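You operate a simulated robot arm through the tools that you are given. There is no shell and no other tool. Be economical: measure what you need, move in short steps, check, and stop when the job is done.

You run a simulated robot arm. Do the job below in one go: nothing can be reset, and whatever is moved stays where it is left.

JOB
Wipe the grime off the lower tie bar, then oil that patch.
Fine: oil valve off first; use the bar pad, then the oiling pad with the slide oil, and put both back. A coat counts when it lies all over at full strength: go over it till it gets no stronger. What is to be rubbed or washed off counts as gone when no trace of it is left.
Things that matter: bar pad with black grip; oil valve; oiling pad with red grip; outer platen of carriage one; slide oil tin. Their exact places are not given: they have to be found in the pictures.

It is judged by the outcome, as a careful person would: the job done as asked, and still so three seconds after it is handed in. It fails if anything else is knocked over, pushed out of place, dropped, spilled or broken.

ROBOT AND FRAMES
A 6-joint arm with a two-finger parallel gripper on a trunk, on a base that drives. Base frame: it is fixed to the floor where the robot stands at the start and does not move with it; the origin is under the middle of the robot, x ahead of it, y to its left, z up. Units: m, rad, N and s.
With the tool pointing down near the work surface it reaches from about 0.14 to 0.8 m from the robot's upright axis, wherever it stands. Its first joint turns from -2.897 to 2.897 rad. Places, roughly: bar pad with black grip (6x8x6 cm) [-1.5, -0.3, 0.8]; oil valve [0.5, 0, 0.9]; oiling pad with red grip (6x8x6 cm) [-1.6, -0.2, 0.8]; outer platen of carriage one [0.3, 1, 1.5]; slide oil tin [-1.75, -0.25, 0.75]. Payload 3.91 kg.
The tool frame sits at the grasp point between the pads (the TCP): z along the fingers, y along the line on which they close. The tips reach 0.03 m beyond it. Largest opening 0.11 m; finger width 0.02, thickness 0.01; the body of the gripper, 0.048 by 0.112 m, starts 0.055 m behind the TCP.
Orientation is told as [roll, pitch, yaw] about the base's x, y, z axes, in that order, counted from this pose: with the fingers straight down and closing along the base's y, the tool's x points along the base's -x, its y along +y and its z along -z.

CONTROLS
- The arm moves only by the tool send_rows. Its argument "moves" is a list of rows, each a list of 7 numbers: the shift along the tool's x, y, z in m, then the turn, a rotation vector about the tool's x, y, z in rad, then the opening, from 0 (shut) to 1 (fully open). In form: [[dx, dy, dz, ax, ay, az, fingers], ...]. A call has 1 to 10 rows; each row shifts and turns the commanded pose from where the row before left it, along the tool's axes as they then stand. Each row takes 0.2 s and may step no farther than 0.05 m and 0.15 rad from the row before; otherwise, or with a gripper value out of range, the whole call is refused. A pose out of reach is approached as far as the arm can. The call stops where the force on the tool passes 90 N (or 10 N more than at its start, if that is more) or the arm is blocked; 0.2 s more then pass. Each finger travels about 0.108 m/s and halts on what it meets, pressing with about 31 N; the grip force reading is that of the motor and also rises with nothing between the fingers. The clock runs only during rows and for 0.2 s after the last one: add rows that do not move to give the fingers time. It gives the time, the measured TCP pose, the force on the tool (base axes), the opening and the grip force at its end, in the units of the frame above (readings bear some noise), with the torque about the TCP (base axes, N m) and any sound that the robot's microphone picked up, and new pictures: "views" is both (left out), scene, wrist or none.
- Cameras (640 x 400 px; columns grow to the right, rows downward): "scene" is now at [-0.0874, 0.0365, 1.3636]; the picture's right is [0.41, -0.91, 0.00], its down [-0.07, -0.03, -1.00] and it looks along [0.91, 0.41, -0.07] (base axes); focal length 214 px, centre (320, 200). "wrist" rides on the gripper at [0.077, 0.007, -0.114] in the tool frame; the picture's right is [-0.09, 1.00, 0.00], its down [-0.80, -0.07, -0.59] and it looks along [-0.59, -0.05, 0.80] (tool axes); focal length 270 px, centre (320, 200).
- lift_body(by): slides the trunk up (or, below 0, down) by that many m; the arm and the scene camera ride with it, the base frame stays. It gives what a move gives, with no picture.
- drive_base(legs): drives the robot by 1 to 6 legs, each [ahead, left, turn to the left] in m, m and rad, along the robot's own axes; the way and the turn of a leg run together, so that a leg with both is an arc; at most 1.5 m and 3.142 rad a leg. The arm and the cameras ride along, it lands a little off, and it stops where it bumps. It gives what a move gives, and a new picture of the scene camera.
- turn_head(pan, tilt): turns the head with the scene camera to pan (to the left, within 1.501 rad either way) and tilt (down, from -0.506 to 1.204), counted from straight ahead of the robot. It gives what a move gives, and a new picture of the scene camera.
- point_at(camera, pixels): there is no depth. For up to 12 entries [column, row, z] of the newest picture of that camera ("zoom" is the newest enlarged one), the place [x, y] in the base frame at which the ray of that pixel passes the height z, good to about 0.002 m. It takes no simulated time.
- enlarge(camera, box): a new picture of the part [left, top, right, bottom] of that camera's present view, enlarged. It takes no simulated time.
- close_job(): hands the job in; it is judged then, once.

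Work in short steps. Measure before you move; look again where a grasp or a placing could have gone wrong, and mend it. You have 80 turns and 260 pictures in all, those below and enlarged ones among them. Open the gripper and draw the arm clear of the work before you hand the job in, unless the task says otherwise; then end with one line.

The tools are called as name(argument=value, ...) on one line, values as JSON. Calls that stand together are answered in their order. send_rows: Moves the arm, as the interface text tells. Its arguments: {"type":"object","properties":{"moves":{"type":"array","items":{"type":"array","items":{"type":"number"}}},"views":{"type":"string","enum":["both","scene","wrist","none"]}},"required":["moves"]} The other tools are called the same way: lift_body (by) slides the trunk up or down; drive_base (legs) drives the base; turn_head (pan, tilt) turns the head that bears the scene camera; point_at (camera, pixels) gives the place at which the rays of pixels pass given heights; enlarge (camera, box) takes an enlarged picture of a part of a camera's view; close_job () hands the job in.

At the start:

```text
time: 0.0
tool_pos: [0.3061, 0.3018, 1.1502]
ee_rot: [0.0, 0.0, 0.0]
wrist_force: [0.3, -0.5, -0.3]
wrist_torque: [-0.03, -0.01, 0.04]
opening: 0.11
gripper_force: 0.1
trunk travel left (down, up): [-0.25, 0.29]
robot x, y, heading: [-0.0008, -0.0012, 0.001]
head pan, tilt: [0.426, 0.072]
```

scene: 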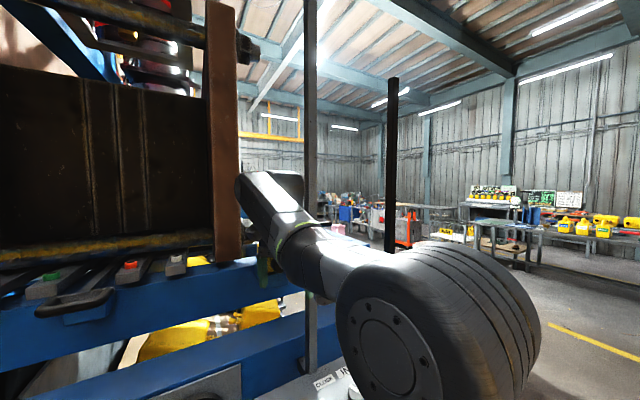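
wrist: 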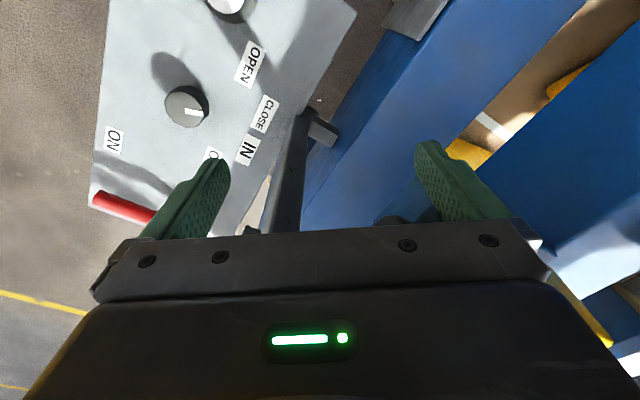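

The wrist picture shows a panel with knobs and a red lever; I look at the panel and the machine with the head first.

turn_head(pan=0.0, tilt=0.7)

turn_head(pan=1.3, tilt=0.1)

enlarge(camera="wrist", box=[80, 0, 360, 240])

```text
time: 1.0
tool_pos: [0.3068, 0.3031, 1.1501]
ee_rot: [0.0, -0.001, 0.0]
wrist_force: [-0.5, -0.2, 0.2]
wrist_torque: [-0.01, -0.03, -0.03]
opening: 0.11
gripper_force: 0.2
trunk travel left (down, up): [-0.25, 0.29]
robot x, y, heading: [-0.0024, 0.0002, 0.0]
head pan, tilt: [0.0, 0.7]
```

scene: 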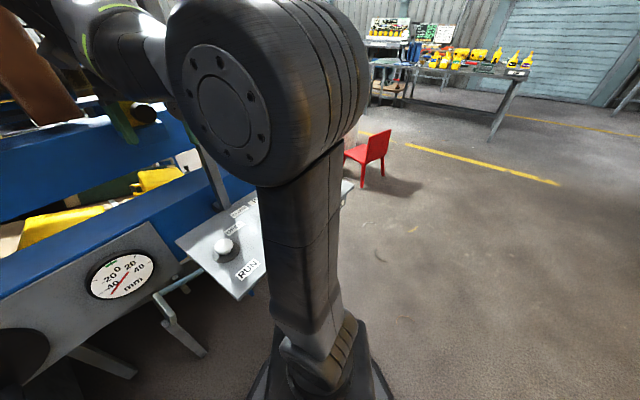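

```text
time: 2.5
tool_pos: [0.307, 0.3014, 1.1491]
ee_rot: [0.0, 0.001, 0.0]
wrist_force: [0.4, 0.6, -0.3]
wrist_torque: [0.05, 0.01, -0.02]
opening: 0.11
gripper_force: 0.0
trunk travel left (down, up): [-0.25, 0.29]
robot x, y, heading: [0.0026, 0.0007, -0.003]
head pan, tilt: [1.3, 0.099]
```

scene: 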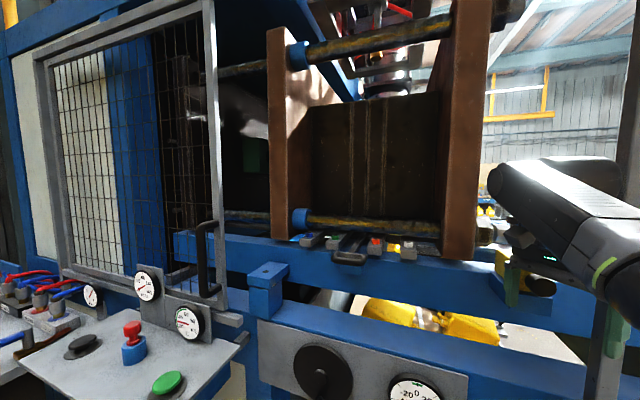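

```text
1.67 times, centred on (220, 120) of wrist
```

zoom: 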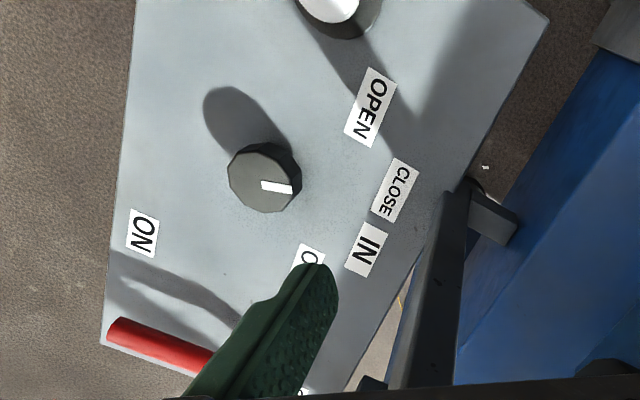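

The lower tie bar shows around (370,225); I zoom there and see the plates.

enlarge(camera="scene", box=[200, 180, 500, 280])

enlarge(camera="scene", box=[0, 200, 320, 400])

turn_head(pan=0.75, tilt=0.9)

turn_head(pan=-0.5, tilt=0.9)

```text
2.13 times, centred on (350, 230) of scene
```

zoom: 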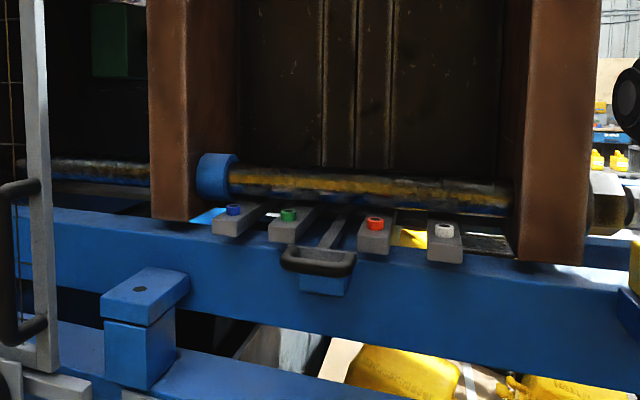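

```text
2.00 times, centred on (160, 300) of scene
```

zoom: 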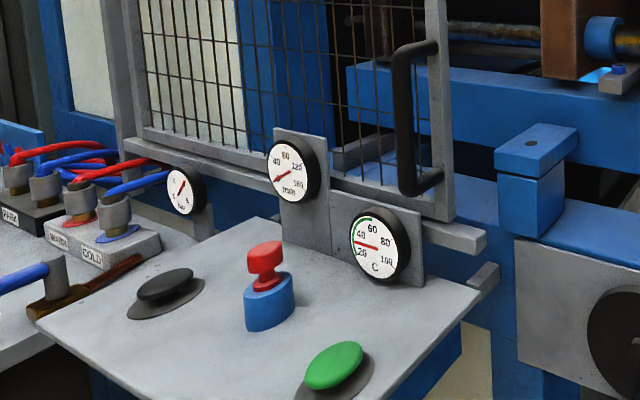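

```text
time: 3.6
tool_pos: [0.308, 0.3028, 1.15]
ee_rot: [0.0, -0.001, 0.0]
wrist_force: [-0.7, 0.3, -0.5]
wrist_torque: [-0.01, 0.03, 0.02]
opening: 0.1097
gripper_force: 0.1
trunk travel left (down, up): [-0.25, 0.29]
robot x, y, heading: [-0.0017, 0.0004, 0.003]
head pan, tilt: [0.75, 0.901]
```

scene: 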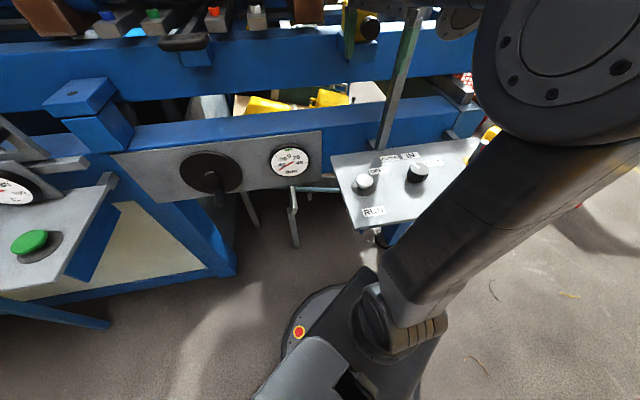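

```text
time: 5.0
tool_pos: [0.3066, 0.3028, 1.1499]
ee_rot: [0.0, 0.001, 0.0]
wrist_force: [-0.8, -0.4, -0.7]
wrist_torque: [-0.01, -0.02, -0.02]
opening: 0.11
gripper_force: 0.1
trunk travel left (down, up): [-0.25, 0.29]
robot x, y, heading: [0.0002, 0.0007, -0.001]
head pan, tilt: [-0.499, 0.901]
```

scene: 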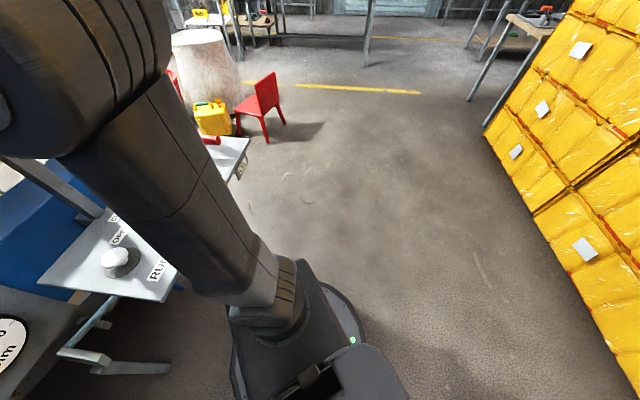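

Now locating the panel items in the wrist view (red lever (100,195)-(155,218), knob (186,106)).

point_at(camera="wrist", pixels=[[95, 198, 0.9], [155, 218, 0.9], [113, 139, 0.9], [213, 155, 0.9], [186, 106, 0.9], [225, 5, 0.9], [90, 190, 0.9], [248, 150, 0.9]])

send_rows(moves=[[0.05, 0, 0, 0, 0, 0, 1], [0.03, -0.04, 0, 0, 0, 0, 1], [0.03, -0.04, 0, 0, 0, 0, 1], [0, -0.05, 0, 0, 0, 0, 1], [0, -0.05, 0, 0, 0, 0, 1], [0, -0.05, 0, 0, 0, 0, 1], [0, 0, 0, 0, 0, 0, 1]])

```text
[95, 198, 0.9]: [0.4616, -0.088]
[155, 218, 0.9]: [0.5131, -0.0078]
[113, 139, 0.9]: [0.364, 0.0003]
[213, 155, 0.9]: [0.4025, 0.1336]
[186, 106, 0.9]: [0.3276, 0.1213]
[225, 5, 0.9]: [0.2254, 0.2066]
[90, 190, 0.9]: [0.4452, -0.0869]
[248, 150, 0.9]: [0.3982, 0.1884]
```

```text
time: 6.7
tool_pos: [0.2072, 0.0782, 1.127]
ee_rot: [0.007, -0.003, 0.001]
wrist_force: [-0.1, -0.2, -0.5]
wrist_torque: [0.01, 0.04, -0.01]
opening: 0.1098
gripper_force: 0.0
out of reach, approached as far as the arm can: row 5, 6
trunk travel left (down, up): [-0.25, 0.29]
robot x, y, heading: [-0.0027, -0.0003, 0.002]
head pan, tilt: [-0.499, 0.901]
```

scene: 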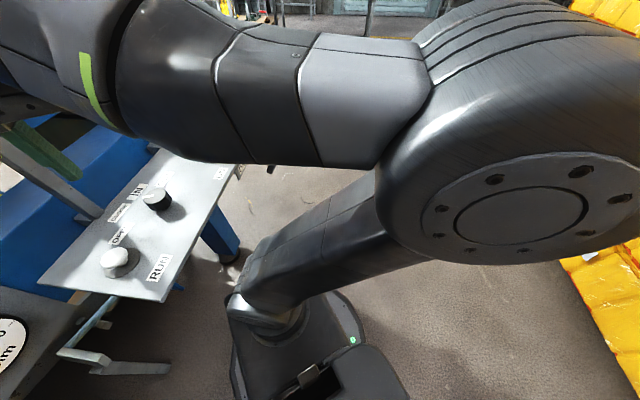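
wrist: 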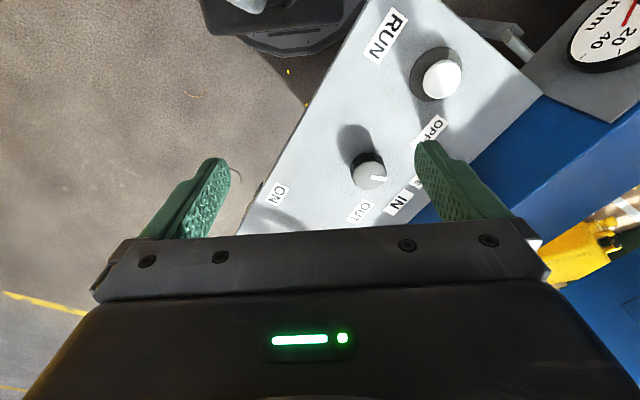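

The handle lies at about x 0.5, y -0.05; I move out in x and then toward y≈0 to look at it.

send_rows(moves=[[-0.05, 0, -0.03, 0, 0, 0, 1], [-0.05, 0, -0.03, 0, 0, 0, 1], [-0.03, -0.04, -0.02, 0, 0, 0, 1], [0, -0.05, 0, 0, 0, 0, 1], [0, -0.05, 0, 0, 0, 0, 1], [0, 0, 0, 0, 0, 0, 1]], views="wrist")

enlarge(camera="wrist", box=[160, 0, 480, 240])

```text
refused: row 1 steps farther than a row can; nothing moved
```

```text
1.67 times, centred on (320, 120) of wrist
```

zoom: 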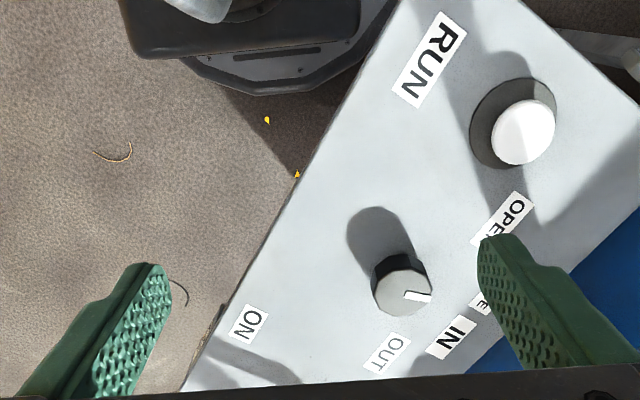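

Smaller steps this time.

send_rows(moves=[[-0.04, 0, -0.02, 0, 0, 0, 1], [-0.04, 0, -0.02, 0, 0, 0, 1], [-0.03, -0.03, -0.01, 0, 0, 0, 1], [-0.03, -0.03, 0, 0, 0, 0, 1], [0, -0.045, 0, 0, 0, 0, 1], [0, 0, 0, 0, 0, 0, 1]], views="wrist")

enlarge(camera="wrist", box=[160, 0, 480, 240])

```text
time: 8.1
tool_pos: [0.3523, -0.0247, 1.1609]
ee_rot: [0.0, -0.001, 0.001]
wrist_force: [0.3, -0.6, 0.3]
wrist_torque: [0.01, 0.03, -0.01]
opening: 0.11
gripper_force: 0.1
out of reach, approached as far as the arm can: row 1, 2, 3
trunk travel left (down, up): [-0.25, 0.29]
robot x, y, heading: [-0.002, -0.0002, 0.001]
head pan, tilt: [-0.499, 0.901]
```

wrist: 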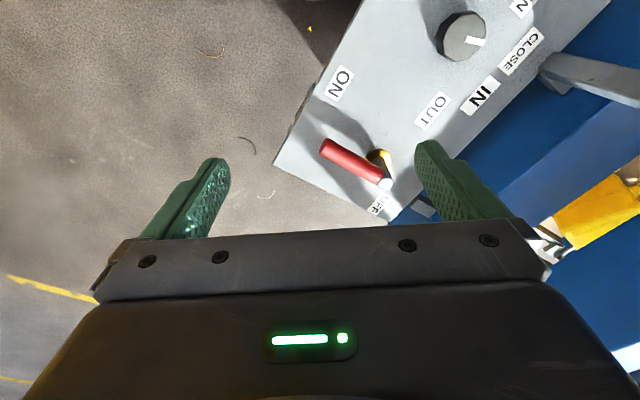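

```text
1.67 times, centred on (320, 120) of wrist
```

zoom: 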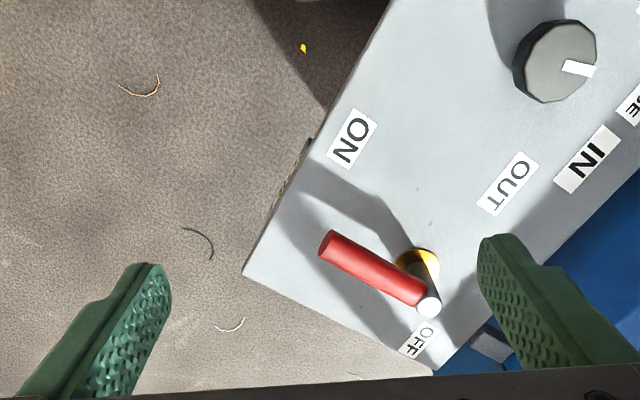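

The valve: pivot near (382,165), handle pointing left, OFF label near (378,203), ON at (339,84). I get coordinates to work out heights by parallax.

point_at(camera="zoom", pixels=[[352, 138, 0.9], [352, 138, 0.8], [418, 342, 0.8], [418, 262, 0.8], [418, 342, 0.9], [418, 262, 0.9], [429, 305, 0.9], [328, 245, 0.9], [429, 305, 0.95], [328, 245, 0.95], [555, 65, 0.9], [510, 185, 0.9]])

```text
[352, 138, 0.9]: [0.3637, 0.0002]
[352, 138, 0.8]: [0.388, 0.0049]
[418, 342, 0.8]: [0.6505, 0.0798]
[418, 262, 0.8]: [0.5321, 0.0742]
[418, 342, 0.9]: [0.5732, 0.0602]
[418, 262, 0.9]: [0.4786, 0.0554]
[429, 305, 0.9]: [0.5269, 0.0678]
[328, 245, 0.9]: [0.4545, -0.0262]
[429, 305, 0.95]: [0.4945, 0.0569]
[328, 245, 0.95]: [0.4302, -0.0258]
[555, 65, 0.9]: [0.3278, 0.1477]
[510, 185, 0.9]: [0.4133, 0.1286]
```

The panel top is at z=0.90; the handle runs from pivot (0.49,0.056) to tip (0.425,-0.025) at z≈0.958, near ON. I'll shut the fingers and come down on the ON side of the handle, to push it toward OFF.

send_rows(moves=[[-0.034, 0.0265, 0, 0, 0, 0, 0], [-0.034, 0.0265, 0, 0, 0, 0, 0], [0, 0, 0, 0, 0, 0, 0], [0, 0, 0.049, 0, 0, 0, 0], [0, 0, 0.049, 0, 0, 0, 0], [0, 0, 0.049, 0, 0, 0, 0]], views="wrist")

```text
time: 9.4
tool_pos: [0.4178, 0.0303, 1.0167]
ee_rot: [0.001, -0.001, 0.0]
wrist_force: [0.7, 0.1, 0.1]
wrist_torque: [0.01, 0.0, 0.02]
opening: 0.0
gripper_force: 31.0
trunk travel left (down, up): [-0.25, 0.29]
robot x, y, heading: [0.0019, -0.0014, 0.002]
head pan, tilt: [-0.499, 0.901]
```

wrist: 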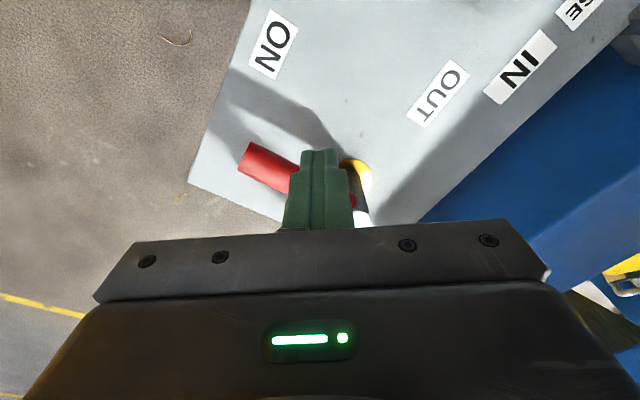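

Fingers are on the near side of the handle. I lower and push along the arc.

send_rows(moves=[[0, 0, 0.049, 0, 0, 0, 0], [-0.0138, -0.0221, 0, 0, 0, 0, 0], [-0.0205, -0.016, 0, 0, 0, 0, 0], [-0.0248, -0.0081, 0, 0, 0, 0, 0], [-0.026, 0.0009, 0, 0, 0, 0, 0]], views="wrist")

```text
time: 10.7
tool_pos: [0.5047, -0.0148, 0.9639]
ee_rot: [0.0, 0.001, 0.0]
wrist_force: [0.4, 0.6, 0.6]
wrist_torque: [-0.01, -0.02, -0.03]
opening: 0.0002
gripper_force: 31.2
trunk travel left (down, up): [-0.25, 0.29]
robot x, y, heading: [-0.0017, -0.0016, 0.004]
head pan, tilt: [-0.499, 0.901]
```

wrist: 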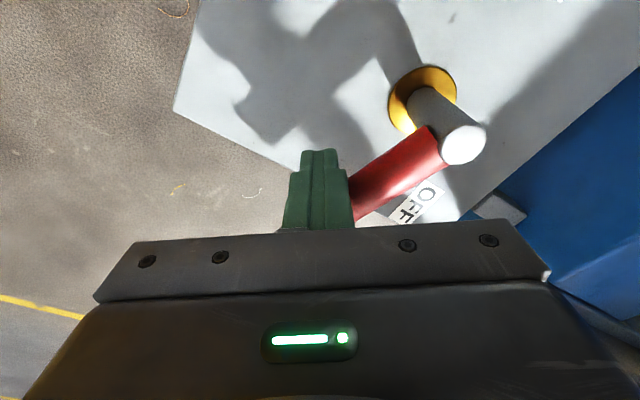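

The handle turned toward OFF, not yet fully. I push on along the arc.

send_rows(moves=[[-0.0241, 0.0098, 0, 0, 0, 0, 0], [-0.02, 0.016, 0, 0, 0, 0, 0], [0, 0, 0, 0, 0, 0, 0]], views="wrist")

```text
time: 11.3
tool_pos: [0.5272, -0.0055, 0.9639]
ee_rot: [-0.014, 0.036, -0.01]
wrist_force: [-40.5, -17.6, 18.9]
wrist_torque: [-0.04, 0.35, 0.19]
opening: 0.0002
gripper_force: 31.2
trunk travel left (down, up): [-0.25, 0.29]
robot x, y, heading: [0.0001, -0.0019, -0.001]
head pan, tilt: [-0.499, 0.901]
stopped in row 3: the force on the tool passed its limit at 112 N (the readings are from after the stop); the commanded pose is now the measured one
```

wrist: 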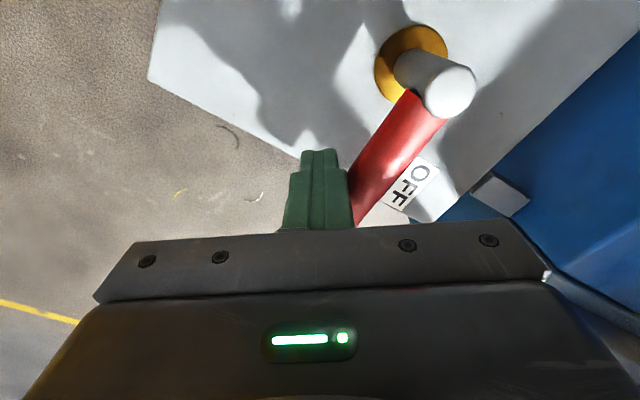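

The handle hit its stop by OFF. I back away and rise, then look at it.

send_rows(moves=[[0.02, -0.02, 0, 0, 0, 0, 0], [0.01, 0, -0.045, 0.014, -0.036, 0.01, 0], [0, 0, -0.048, 0, 0, 0, 0], [0, 0, -0.048, 0, 0, 0, 0], [0.04, 0, -0.03, 0, 0, 0, 0.5], [0.045, 0, 0, 0, 0, 0, 1], [0.045, 0, 0, 0, 0, 0, 1], [0, 0, 0, 0, 0, 0, 1]], views="wrist")

```text
time: 13.1
tool_pos: [0.3779, -0.0148, 1.1336]
ee_rot: [-0.025, -0.004, -0.018]
wrist_force: [0.2, 0.0, 0.1]
wrist_torque: [0.0, -0.03, 0.0]
opening: 0.1101
gripper_force: 0.0
trunk travel left (down, up): [-0.25, 0.29]
robot x, y, heading: [-0.003, -0.0015, -0.006]
head pan, tilt: [-0.499, 0.901]
```

wrist: 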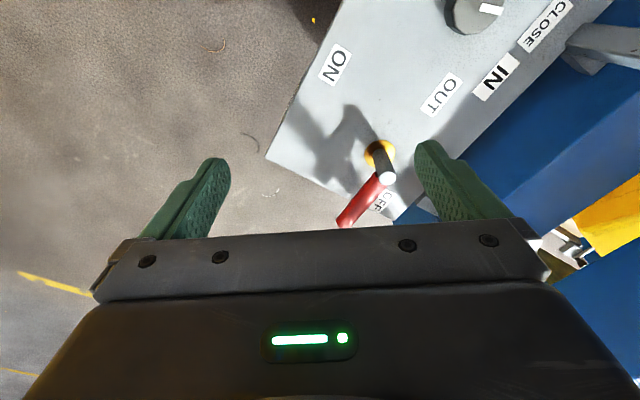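

Valve is OFF. Now I turn right toward the bench behind, in two looks.

turn_head(pan=-1.4, tilt=0.4)

turn_head(pan=1.5, tilt=0.5)

```text
time: 14.3
tool_pos: [0.3788, -0.0146, 1.1345]
ee_rot: [-0.026, -0.003, -0.018]
wrist_force: [0.3, -0.2, 0.8]
wrist_torque: [0.0, -0.01, -0.02]
opening: 0.1101
gripper_force: 0.0
trunk travel left (down, up): [-0.25, 0.29]
robot x, y, heading: [0.0013, 0.0005, -0.002]
head pan, tilt: [-1.4, 0.4]
```

scene: 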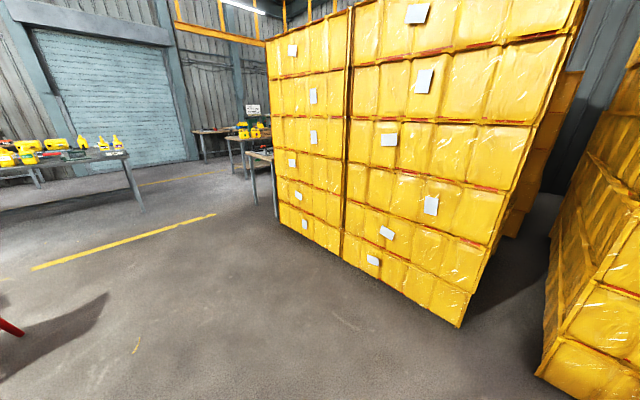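

```text
time: 16.8
tool_pos: [0.3793, -0.0131, 1.1341]
ee_rot: [-0.024, -0.005, -0.017]
wrist_force: [0.3, -0.6, -0.5]
wrist_torque: [0.04, 0.03, 0.01]
opening: 0.1101
gripper_force: 0.1
trunk travel left (down, up): [-0.25, 0.29]
robot x, y, heading: [0.001, 0.0012, -0.003]
head pan, tilt: [1.499, 0.499]
```

scene: 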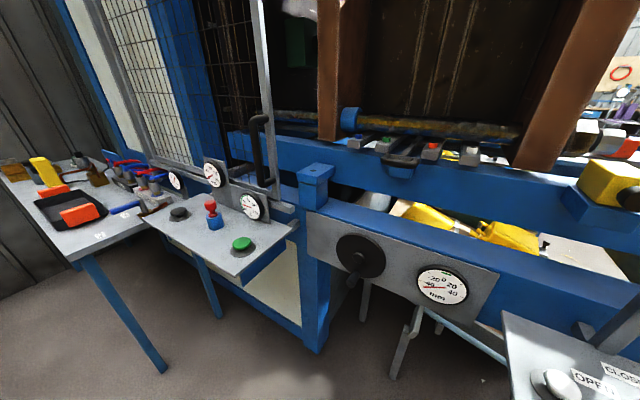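

The right side is clear; turn right by 1.5 rad twice, with the head ahead.

drive_base(legs=[[0, 0, -1.5], [0, 0, -1.1]])

turn_head(pan=-0.5, tilt=0.4)

```text
time: 22.1
tool_pos: [-0.1129, -0.3593, 1.1339]
ee_rot: [-0.025, -0.005, -1.816]
wrist_force: [-0.9, -0.1, -0.5]
wrist_torque: [0.01, -0.01, 0.04]
opening: 0.1101
gripper_force: 0.0
trunk travel left (down, up): [-0.25, 0.29]
robot x, y, heading: [-0.0132, 0.0136, -1.803]
head pan, tilt: [1.499, 0.499]
stopped in leg 2: the robot was blocked; the commanded pose is now the measured one
```

scene: 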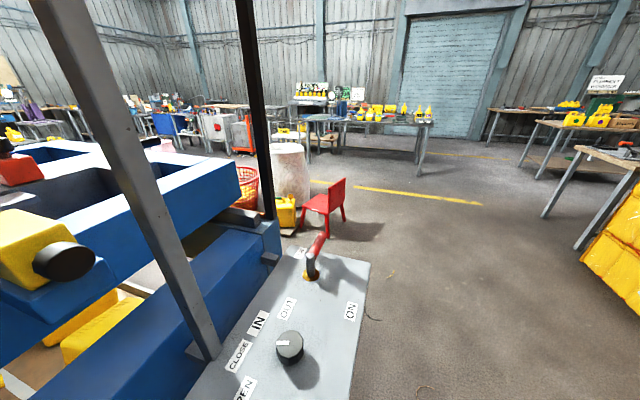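

```text
time: 24.0
tool_pos: [-0.1138, -0.3586, 1.1341]
ee_rot: [-0.024, -0.003, -1.818]
wrist_force: [0.4, -0.2, -0.3]
wrist_torque: [-0.01, 0.0, 0.03]
opening: 0.11
gripper_force: 0.1
trunk travel left (down, up): [-0.25, 0.29]
robot x, y, heading: [-0.0153, 0.0112, -1.807]
head pan, tilt: [-0.499, 0.4]
```

scene: 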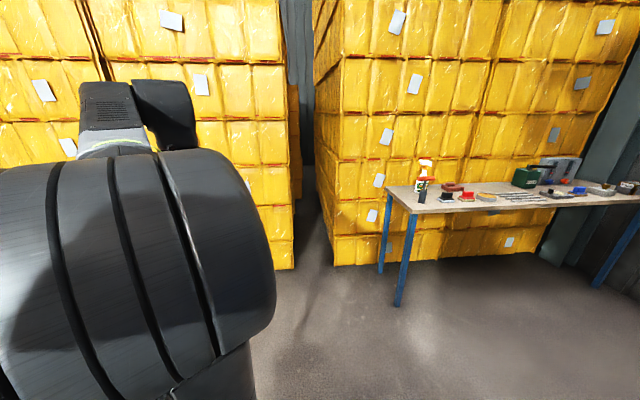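

Base bumped behind; I'm clear ahead. The bench with black- and red-gripped pads is at (445,197),(467,195). I enlarge, then drive ahead a bit and turn right.

enlarge(camera="scene", box=[380, 140, 640, 240])

drive_base(legs=[[0.3, 0, 0], [0, 0, -1.1]])

turn_head(pan=-0.3, tilt=0.5)

```text
2.46 times, centred on (510, 190) of scene
```

zoom: 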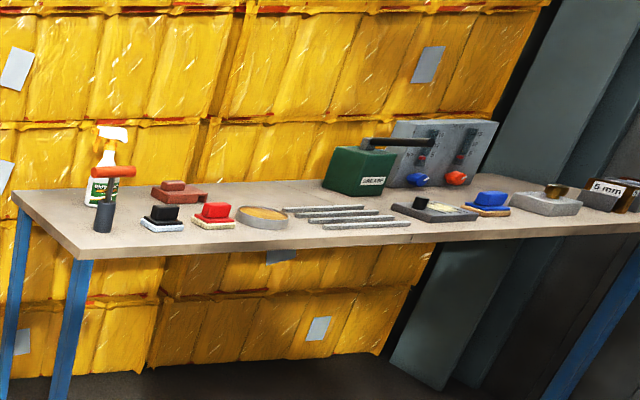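

```text
time: 28.8
tool_pos: [-0.4557, -0.3522, 1.1336]
ee_rot: [-0.024, -0.003, -2.925]
wrist_force: [0.2, -0.2, 0.1]
wrist_torque: [-0.01, -0.01, -0.02]
opening: 0.1098
gripper_force: 0.0
trunk travel left (down, up): [-0.25, 0.29]
robot x, y, heading: [-0.0818, -0.2814, -2.908]
head pan, tilt: [-0.499, 0.4]
```

scene: 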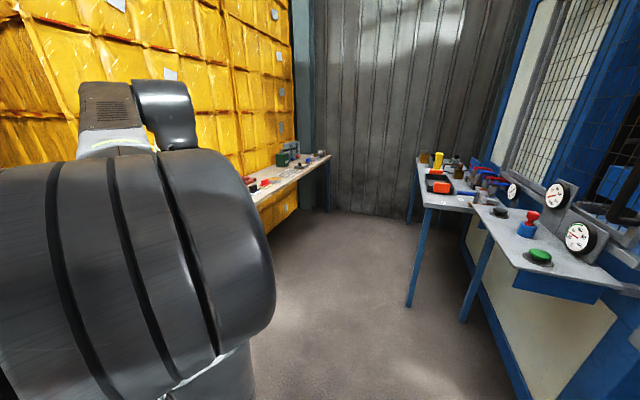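

```text
time: 29.5
tool_pos: [-0.4547, -0.3529, 1.1343]
ee_rot: [-0.023, -0.004, -2.924]
wrist_force: [-0.7, 0.1, -0.5]
wrist_torque: [0.02, -0.03, -0.01]
opening: 0.1101
gripper_force: 0.1
trunk travel left (down, up): [-0.25, 0.29]
robot x, y, heading: [-0.0806, -0.2765, -2.907]
head pan, tilt: [-0.3, 0.499]
```

scene: 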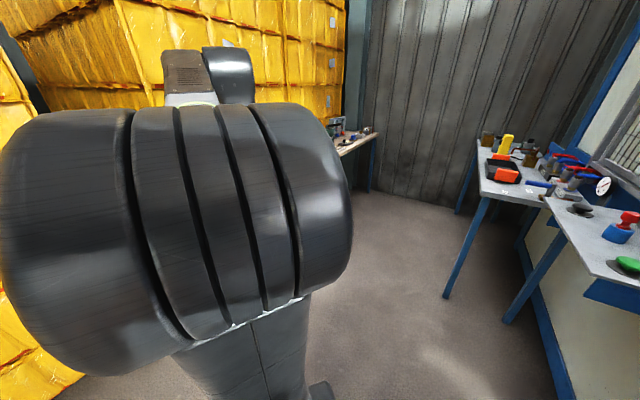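

The arm hides the bench; I turn left by 0.8 and look to the right to measure the bench.

drive_base(legs=[[0, 0, 0.8]])

turn_head(pan=-1.1, tilt=0.4)

enlarge(camera="scene", box=[160, 100, 480, 300])

```text
time: 32.0
tool_pos: [-0.288, -0.5975, 1.1337]
ee_rot: [-0.025, -0.003, -2.124]
wrist_force: [-0.9, 0.6, 0.0]
wrist_torque: [0.0, 0.03, -0.02]
opening: 0.1098
gripper_force: 0.1
trunk travel left (down, up): [-0.25, 0.29]
robot x, y, heading: [-0.083, -0.2765, -2.108]
head pan, tilt: [-0.3, 0.499]
```

scene: 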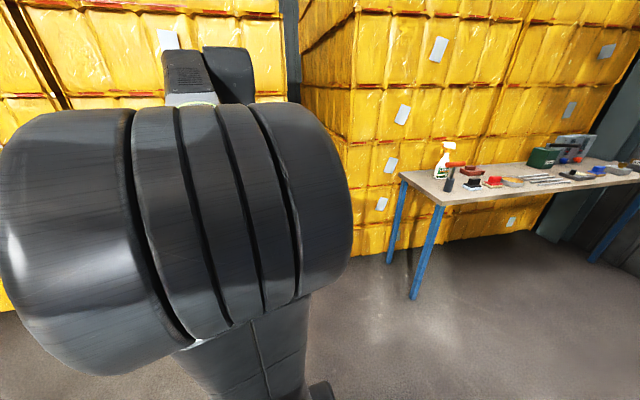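

```text
time: 33.2
tool_pos: [-0.2875, -0.5974, 1.1342]
ee_rot: [-0.025, -0.004, -2.122]
wrist_force: [0.2, 1.0, 0.0]
wrist_torque: [0.01, 0.01, -0.05]
opening: 0.1101
gripper_force: 0.0
trunk travel left (down, up): [-0.25, 0.29]
robot x, y, heading: [-0.0798, -0.2789, -2.113]
head pan, tilt: [-1.1, 0.4]
```

scene: 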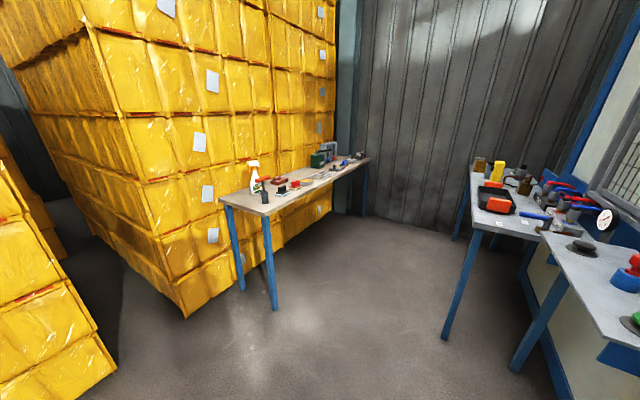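

```text
2.00 times, centred on (320, 200) of scene
```

zoom: 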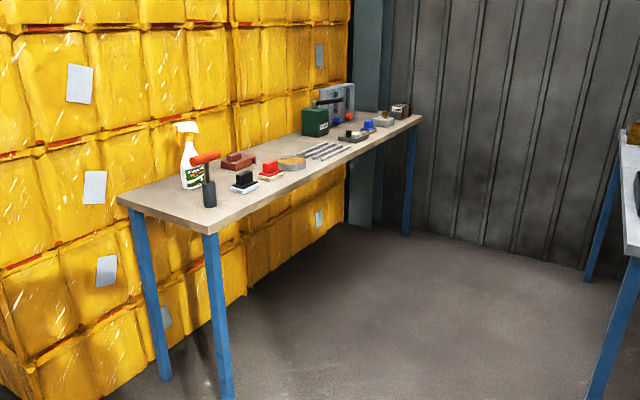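

Measuring the bench corners and the pads at a table height of about 0.75.

point_at(camera="zoom", pixels=[[118, 200, 0.75], [210, 234, 0.75], [420, 120, 0.75], [245, 190, 0.75], [270, 177, 0.75], [291, 163, 0.75], [222, 400, 0.0], [405, 236, 0.0], [622, 135, 0.75]])

```text
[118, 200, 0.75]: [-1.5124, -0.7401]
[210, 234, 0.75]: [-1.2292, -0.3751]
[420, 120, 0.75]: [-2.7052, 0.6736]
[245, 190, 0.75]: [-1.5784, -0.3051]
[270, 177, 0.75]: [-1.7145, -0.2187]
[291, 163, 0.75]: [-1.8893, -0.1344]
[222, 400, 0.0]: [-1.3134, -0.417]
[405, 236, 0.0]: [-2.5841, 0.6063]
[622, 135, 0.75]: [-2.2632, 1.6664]
```

The bench front runs from (-1.23,-0.375) toward (-2.7,0.67). I'll drive sideways to about (-1.39,0.26), facing the bench (heading -2.19).

point_at(camera="scene", pixels=[[445, 340, 0], [515, 372, 0], [544, 230, 0.8], [475, 228, 0.8]])

drive_base(legs=[[0.1, -0.75, 0], [0.1, -0.65, -0.08]])

turn_head(pan=0.0, tilt=0.8)

```text
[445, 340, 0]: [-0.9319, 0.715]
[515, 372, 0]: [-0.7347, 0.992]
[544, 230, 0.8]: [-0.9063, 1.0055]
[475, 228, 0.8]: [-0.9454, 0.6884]
```

```text
time: 40.5
tool_pos: [-1.5935, -0.0094, 1.1337]
ee_rot: [-0.024, -0.004, -2.206]
wrist_force: [-0.3, -1.0, -0.2]
wrist_torque: [0.01, -0.03, 0.0]
opening: 0.1101
gripper_force: 0.1
trunk travel left (down, up): [-0.25, 0.29]
robot x, y, heading: [-1.3606, 0.2902, -2.195]
head pan, tilt: [-1.1, 0.4]
```

scene: 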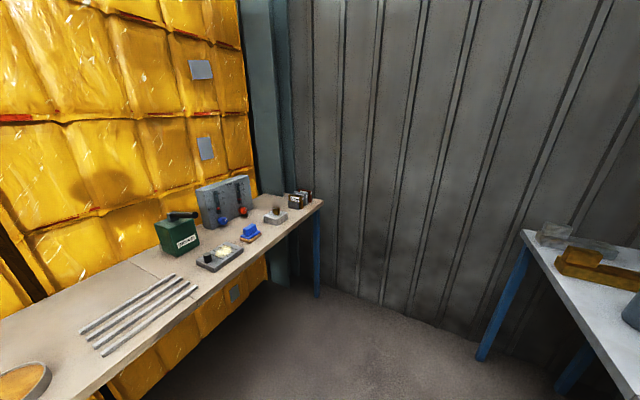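

```text
time: 41.8
tool_pos: [-1.5947, -0.0093, 1.1344]
ee_rot: [-0.024, -0.004, -2.208]
wrist_force: [0.0, 0.0, 0.2]
wrist_torque: [0.02, 0.0, 0.0]
opening: 0.1099
gripper_force: 0.1
trunk travel left (down, up): [-0.25, 0.29]
robot x, y, heading: [-1.3607, 0.2925, -2.192]
head pan, tilt: [0.0, 0.799]
```

scene: 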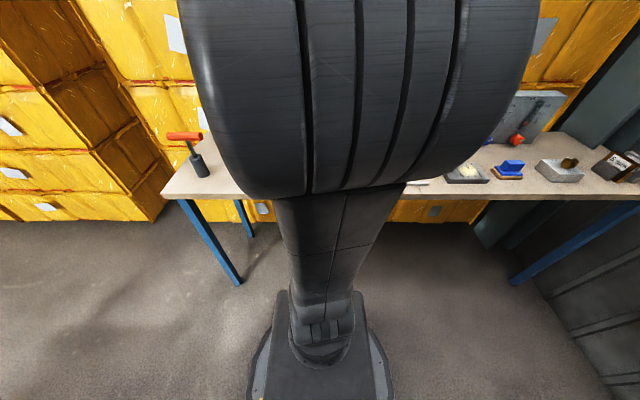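

I look through the wrist camera while evening out the small tilt.

send_rows(moves=[[0, 0, 0, 0.02, 0, 0, 1]], views="wrist")

```text
time: 42.2
tool_pos: [-1.594, -0.0095, 1.1344]
ee_rot: [-0.044, -0.003, -2.208]
wrist_force: [0.5, -0.7, -0.5]
wrist_torque: [0.0, -0.02, 0.0]
opening: 0.1101
gripper_force: 0.1
trunk travel left (down, up): [-0.25, 0.29]
robot x, y, heading: [-1.3667, 0.2941, -2.194]
head pan, tilt: [0.0, 0.799]
```

wrist: 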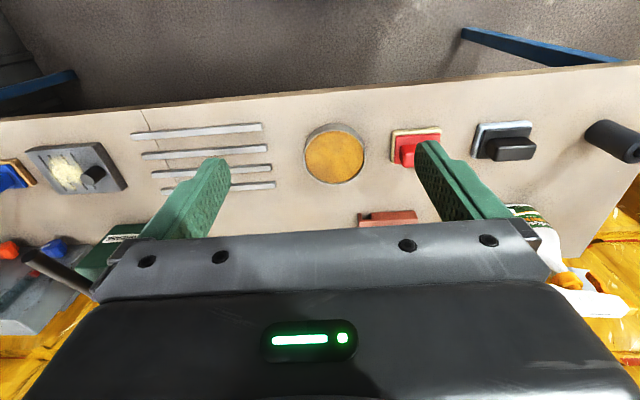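

I level the tool and move 0.15 along tool +y to see the pads better, first noting their rays at z=0.75.

point_at(camera="wrist", pixels=[[475, 158, 0.75], [531, 162, 0.75], [480, 123, 0.75], [335, 183, 0.75], [337, 126, 0.75], [391, 130, 0.75], [443, 126, 0.75]])

send_rows(moves=[[0, 0.04, 0, -0.044, 0, 0, 1], [0, 0.05, 0, 0, 0, 0, 1], [0, 0.04, 0, 0, 0, 0, 1], [0, 0, 0, 0, 0, 0, 1]], views="wrist")

enlarge(camera="wrist", box=[200, 60, 460, 220])

```text
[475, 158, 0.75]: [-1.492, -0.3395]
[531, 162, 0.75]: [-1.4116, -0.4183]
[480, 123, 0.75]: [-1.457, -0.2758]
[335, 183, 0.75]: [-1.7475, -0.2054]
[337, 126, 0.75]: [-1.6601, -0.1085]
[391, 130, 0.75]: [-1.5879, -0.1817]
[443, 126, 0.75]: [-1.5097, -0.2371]
```

```text
time: 43.2
tool_pos: [-1.4885, -0.0869, 1.1335]
ee_rot: [0.001, -0.002, -2.207]
wrist_force: [0.7, -0.2, -0.5]
wrist_torque: [0.02, -0.02, 0.0]
opening: 0.1098
gripper_force: 0.0
trunk travel left (down, up): [-0.25, 0.29]
robot x, y, heading: [-1.3655, 0.2934, -2.192]
head pan, tilt: [0.0, 0.799]
```

wrist: 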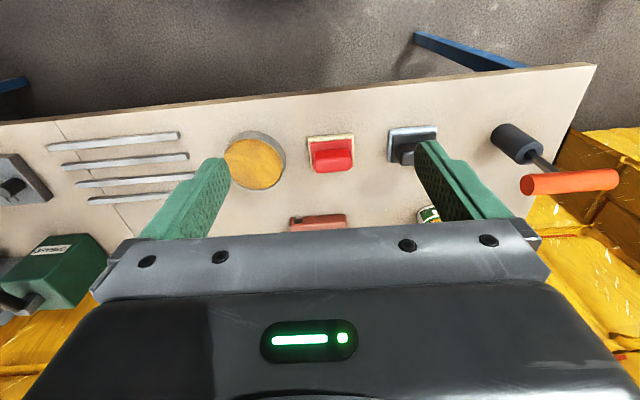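

```text
2.46 times, centred on (330, 140) of wrist
```

zoom: 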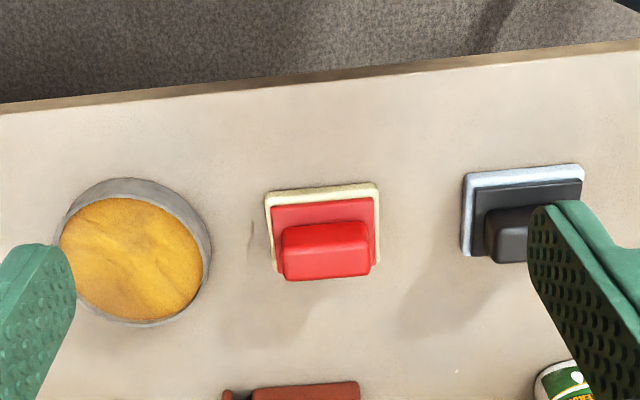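

Checking the same corners in this view to get the height by parallax.

point_at(camera="zoom", pixels=[[463, 174, 0.75], [584, 164, 0.75], [463, 254, 0.75], [266, 192, 0.75], [378, 183, 0.75], [276, 272, 0.75], [285, 235, 0.8], [368, 226, 0.8], [285, 280, 0.79], [370, 272, 0.79], [132, 255, 0.77], [125, 178, 0.77]])

```text
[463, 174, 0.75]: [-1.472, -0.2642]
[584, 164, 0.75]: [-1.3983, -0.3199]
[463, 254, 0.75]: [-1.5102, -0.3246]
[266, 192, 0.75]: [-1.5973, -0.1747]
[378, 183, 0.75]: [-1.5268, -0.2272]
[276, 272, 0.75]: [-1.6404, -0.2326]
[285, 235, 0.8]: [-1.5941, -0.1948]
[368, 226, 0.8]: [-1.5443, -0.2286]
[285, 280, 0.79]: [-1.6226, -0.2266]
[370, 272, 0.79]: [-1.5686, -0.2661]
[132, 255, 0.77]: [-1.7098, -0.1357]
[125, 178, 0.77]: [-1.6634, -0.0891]
```

Table seems nearer z≈0.78. Bar pad centre ≈(-1.453,-0.299), long axis along tool y. I move above it at the same height and look.

send_rows(moves=[[-0.03, 0.031, 0, 0, 0, 0, 1], [-0.03, 0.031, 0, 0, 0, 0, 1], [-0.03, 0.031, 0, 0, 0, 0, 1], [-0.03, 0.031, 0, 0, 0, 0, 1], [-0.029, 0.031, 0, 0, 0, 0, 1], [0, 0, 0.03, 0, 0, 0, 1]], views="wrist")

turn_head(pan=0.9, tilt=0.6)

```text
time: 44.6
tool_pos: [-1.456, -0.2969, 1.1011]
ee_rot: [-0.002, -0.004, -2.208]
wrist_force: [0.8, -1.1, 0.3]
wrist_torque: [-0.05, -0.02, -0.02]
opening: 0.1097
gripper_force: 0.0
trunk travel left (down, up): [-0.25, 0.29]
robot x, y, heading: [-1.3597, 0.2905, -2.189]
head pan, tilt: [0.0, 0.799]
```

wrist: 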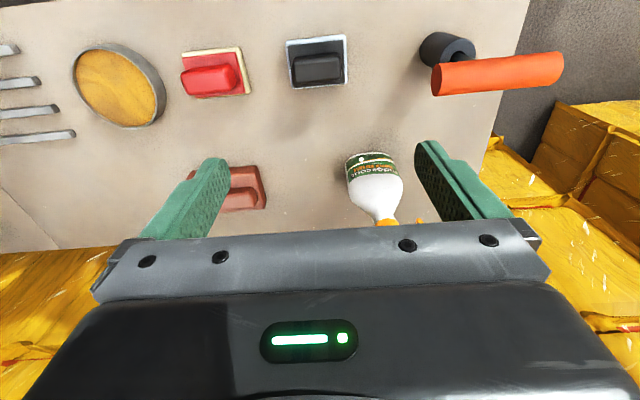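

```text
time: 45.8
tool_pos: [-1.4554, -0.2956, 1.1023]
ee_rot: [0.0, -0.003, -2.208]
wrist_force: [0.0, 0.6, 0.1]
wrist_torque: [-0.03, 0.01, 0.01]
opening: 0.1097
gripper_force: 0.1
trunk travel left (down, up): [-0.25, 0.29]
robot x, y, heading: [-1.3608, 0.2921, -2.188]
head pan, tilt: [0.901, 0.6]
```

scene: 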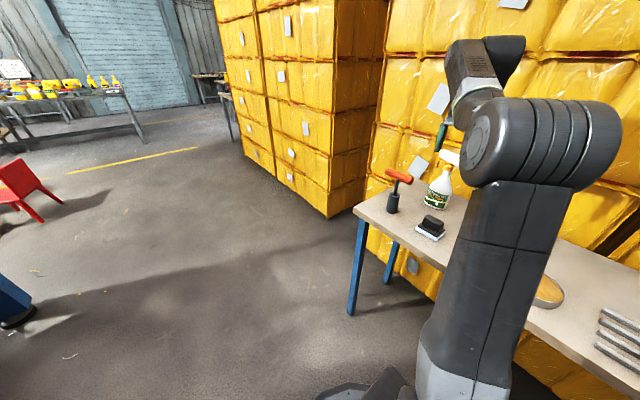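

Second view of the bar pad from the head camera at (432,228); I triangulate between both cameras.

enlarge(camera="scene", box=[370, 140, 490, 260])

point_at(camera="wrist", pixels=[[287, 42, 0.75], [346, 35, 0.75], [292, 88, 0.75], [346, 84, 0.75], [287, 42, 0.8], [346, 35, 0.8], [292, 88, 0.8], [346, 84, 0.8], [372, 155, 0.8], [385, 222, 1.0]])

```text
3.33 times, centred on (430, 200) of scene
```

zoom: 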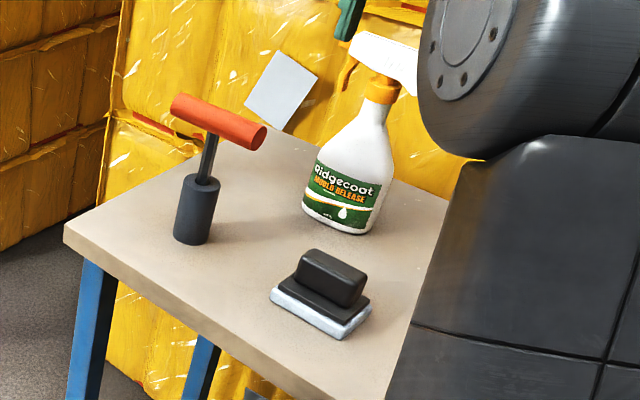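

```text
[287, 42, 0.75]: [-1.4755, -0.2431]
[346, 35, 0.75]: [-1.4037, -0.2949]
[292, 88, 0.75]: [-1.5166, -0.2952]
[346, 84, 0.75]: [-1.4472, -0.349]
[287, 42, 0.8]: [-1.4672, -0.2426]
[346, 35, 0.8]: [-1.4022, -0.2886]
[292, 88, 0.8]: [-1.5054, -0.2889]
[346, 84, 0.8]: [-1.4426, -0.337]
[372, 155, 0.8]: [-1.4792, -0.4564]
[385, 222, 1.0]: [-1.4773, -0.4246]
```

Comparing with the head view corners.

point_at(camera="zoom", pixels=[[270, 292, 0.8], [341, 332, 0.8], [371, 302, 0.8], [270, 300, 0.77], [341, 340, 0.77], [270, 300, 0.79], [341, 340, 0.79], [333, 283, 0.84], [334, 207, 0.78], [195, 240, 0.78], [170, 110, 0.95], [265, 135, 0.95]])

```text
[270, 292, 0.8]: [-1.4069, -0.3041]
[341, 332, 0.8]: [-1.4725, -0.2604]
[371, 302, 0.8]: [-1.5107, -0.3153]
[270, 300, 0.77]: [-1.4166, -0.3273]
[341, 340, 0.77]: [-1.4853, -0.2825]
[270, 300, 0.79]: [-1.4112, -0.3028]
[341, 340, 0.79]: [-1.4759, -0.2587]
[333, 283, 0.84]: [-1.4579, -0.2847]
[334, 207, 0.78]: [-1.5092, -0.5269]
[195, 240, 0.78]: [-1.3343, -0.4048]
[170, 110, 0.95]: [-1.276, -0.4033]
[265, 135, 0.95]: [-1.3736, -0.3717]
```

Pad centre ≈(-1.453,-0.288); neighbours are ≥5 cm clear of the gripper body. I descend to z≈0.94 and look again.

send_rows(moves=[[0.008, -0.003, 0.04, 0, 0, 0, 1], [0, 0, 0.05, 0, 0, 0, 1], [0, 0, 0.05, 0, 0, 0, 1], [0, 0, 0.02, 0, 0, 0, 1], [0, 0, 0, 0, 0, 0, 1]], views="both")

enlarge(camera="scene", box=[370, 140, 490, 260])

```text
time: 47.0
tool_pos: [-1.45, -0.2894, 0.9416]
ee_rot: [0.0, -0.005, -2.208]
wrist_force: [-0.7, -0.4, -0.3]
wrist_torque: [-0.02, 0.0, 0.0]
opening: 0.1098
gripper_force: 0.2
trunk travel left (down, up): [-0.25, 0.29]
robot x, y, heading: [-1.3616, 0.2946, -2.201]
head pan, tilt: [0.901, 0.6]
```

scene: 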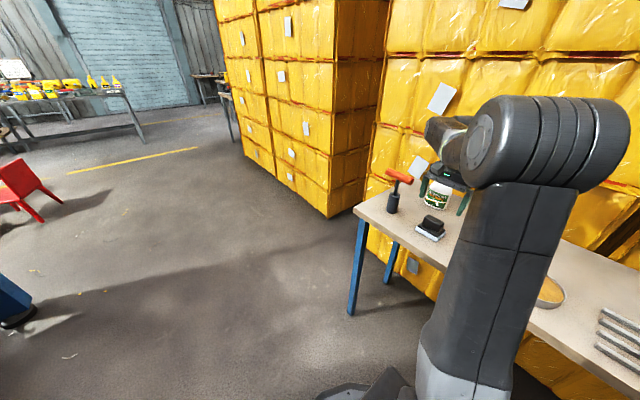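
wrist: 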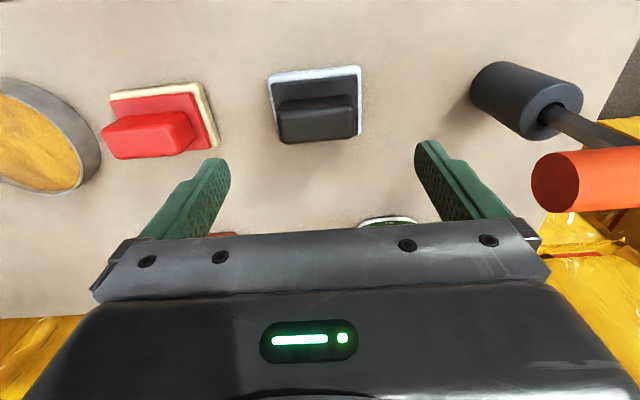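

```text
3.33 times, centred on (430, 200) of scene
```

zoom: 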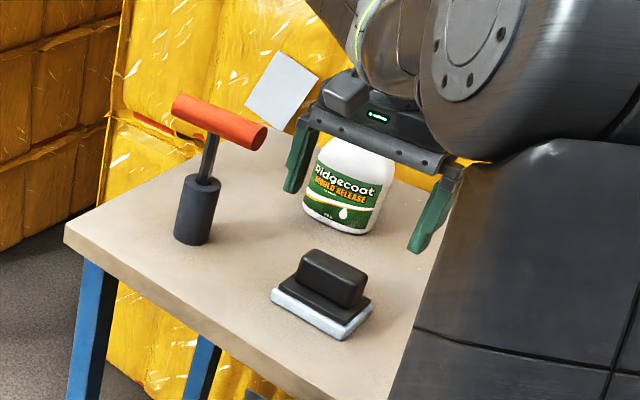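

Measuring pad corners and grip in this closer view.

point_at(camera="wrist", pixels=[[269, 74, 0.8], [360, 66, 0.8], [361, 136, 0.8], [269, 74, 0.78], [360, 66, 0.78], [361, 136, 0.78], [279, 115, 0.83], [356, 108, 0.83], [280, 143, 0.83], [356, 137, 0.83], [279, 115, 0.85], [356, 137, 0.85]])

```text
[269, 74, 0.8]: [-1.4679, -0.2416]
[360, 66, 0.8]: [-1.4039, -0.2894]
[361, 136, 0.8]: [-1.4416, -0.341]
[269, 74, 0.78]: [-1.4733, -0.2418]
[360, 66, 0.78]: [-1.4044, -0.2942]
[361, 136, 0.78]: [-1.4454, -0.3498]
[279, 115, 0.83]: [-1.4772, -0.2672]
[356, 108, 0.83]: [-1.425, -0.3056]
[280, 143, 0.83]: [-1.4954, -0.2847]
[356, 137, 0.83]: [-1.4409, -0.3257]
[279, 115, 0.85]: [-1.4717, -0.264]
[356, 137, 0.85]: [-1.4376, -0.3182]
```

Grip centre ≈(-1.4555,-0.2925), top z≈0.845, plate top ≈0.81. I go down to TCP z≈0.846 and close along its length.

send_rows(moves=[[-0.005, -0.003, 0.03, 0, 0, 0, 1], [0, 0, 0.04, 0, 0, 0, 1], [0, 0, 0.026, 0, 0, 0, 1], [0, 0, 0, 0, 0, 0, 1]], views="both")

enlarge(camera="scene", box=[380, 170, 480, 250])

```text
time: 48.0
tool_pos: [-1.4587, -0.2939, 0.8452]
ee_rot: [-0.001, -0.002, -2.207]
wrist_force: [-0.4, -0.3, -0.7]
wrist_torque: [0.02, -0.01, 0.01]
opening: 0.1099
gripper_force: 0.1
trunk travel left (down, up): [-0.25, 0.29]
robot x, y, heading: [-1.3609, 0.2939, -2.196]
head pan, tilt: [0.901, 0.6]
```

scene: 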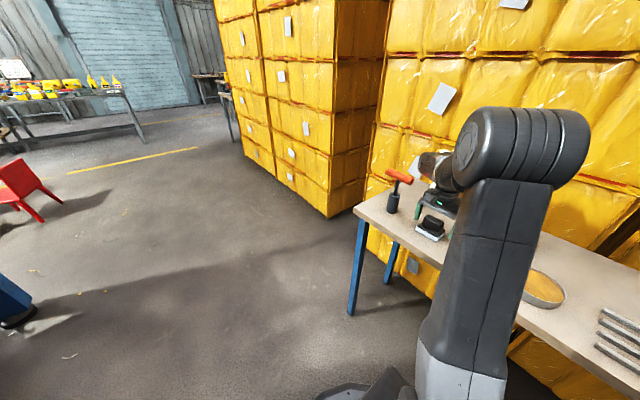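
wrist: 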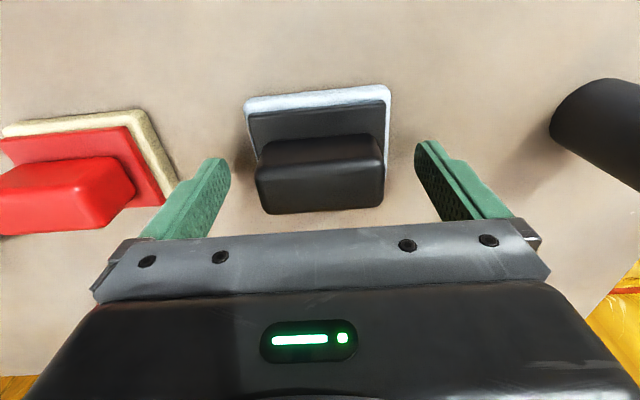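

```text
5.00 times, centred on (430, 210) of scene
```

zoom: 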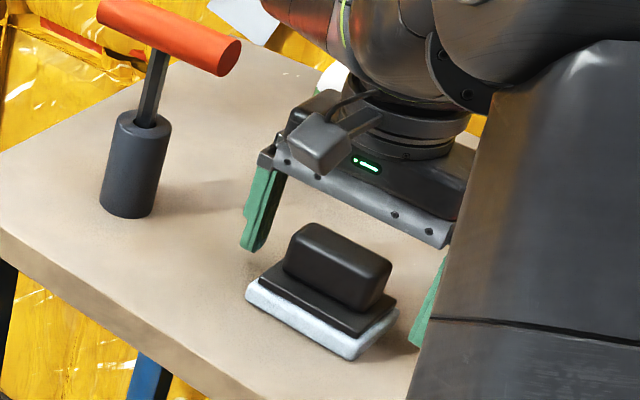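

Grip is centred at (320,188), matching the TCP projection (320,190). I close.

send_rows(moves=[[0, 0, 0, 0, 0, 0, 0.4], [0, 0, 0, 0, 0, 0, 0.4], [0, 0, 0, 0, 0, 0, 0.2], [0, 0, 0, 0, 0, 0, 0.2]], views="wrist")

```text
time: 49.0
tool_pos: [-1.4584, -0.2933, 0.847]
ee_rot: [0.002, -0.005, -2.207]
wrist_force: [0.6, -0.8, 0.1]
wrist_torque: [0.01, 0.07, 0.02]
opening: 0.0711
gripper_force: 30.7
trunk travel left (down, up): [-0.25, 0.29]
robot x, y, heading: [-1.3667, 0.2916, -2.195]
head pan, tilt: [0.901, 0.6]
```

wrist: 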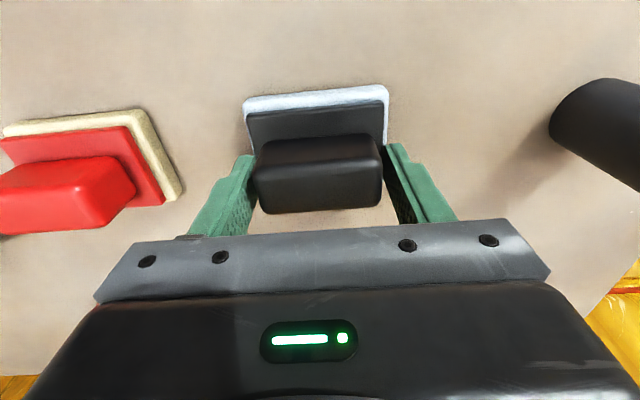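

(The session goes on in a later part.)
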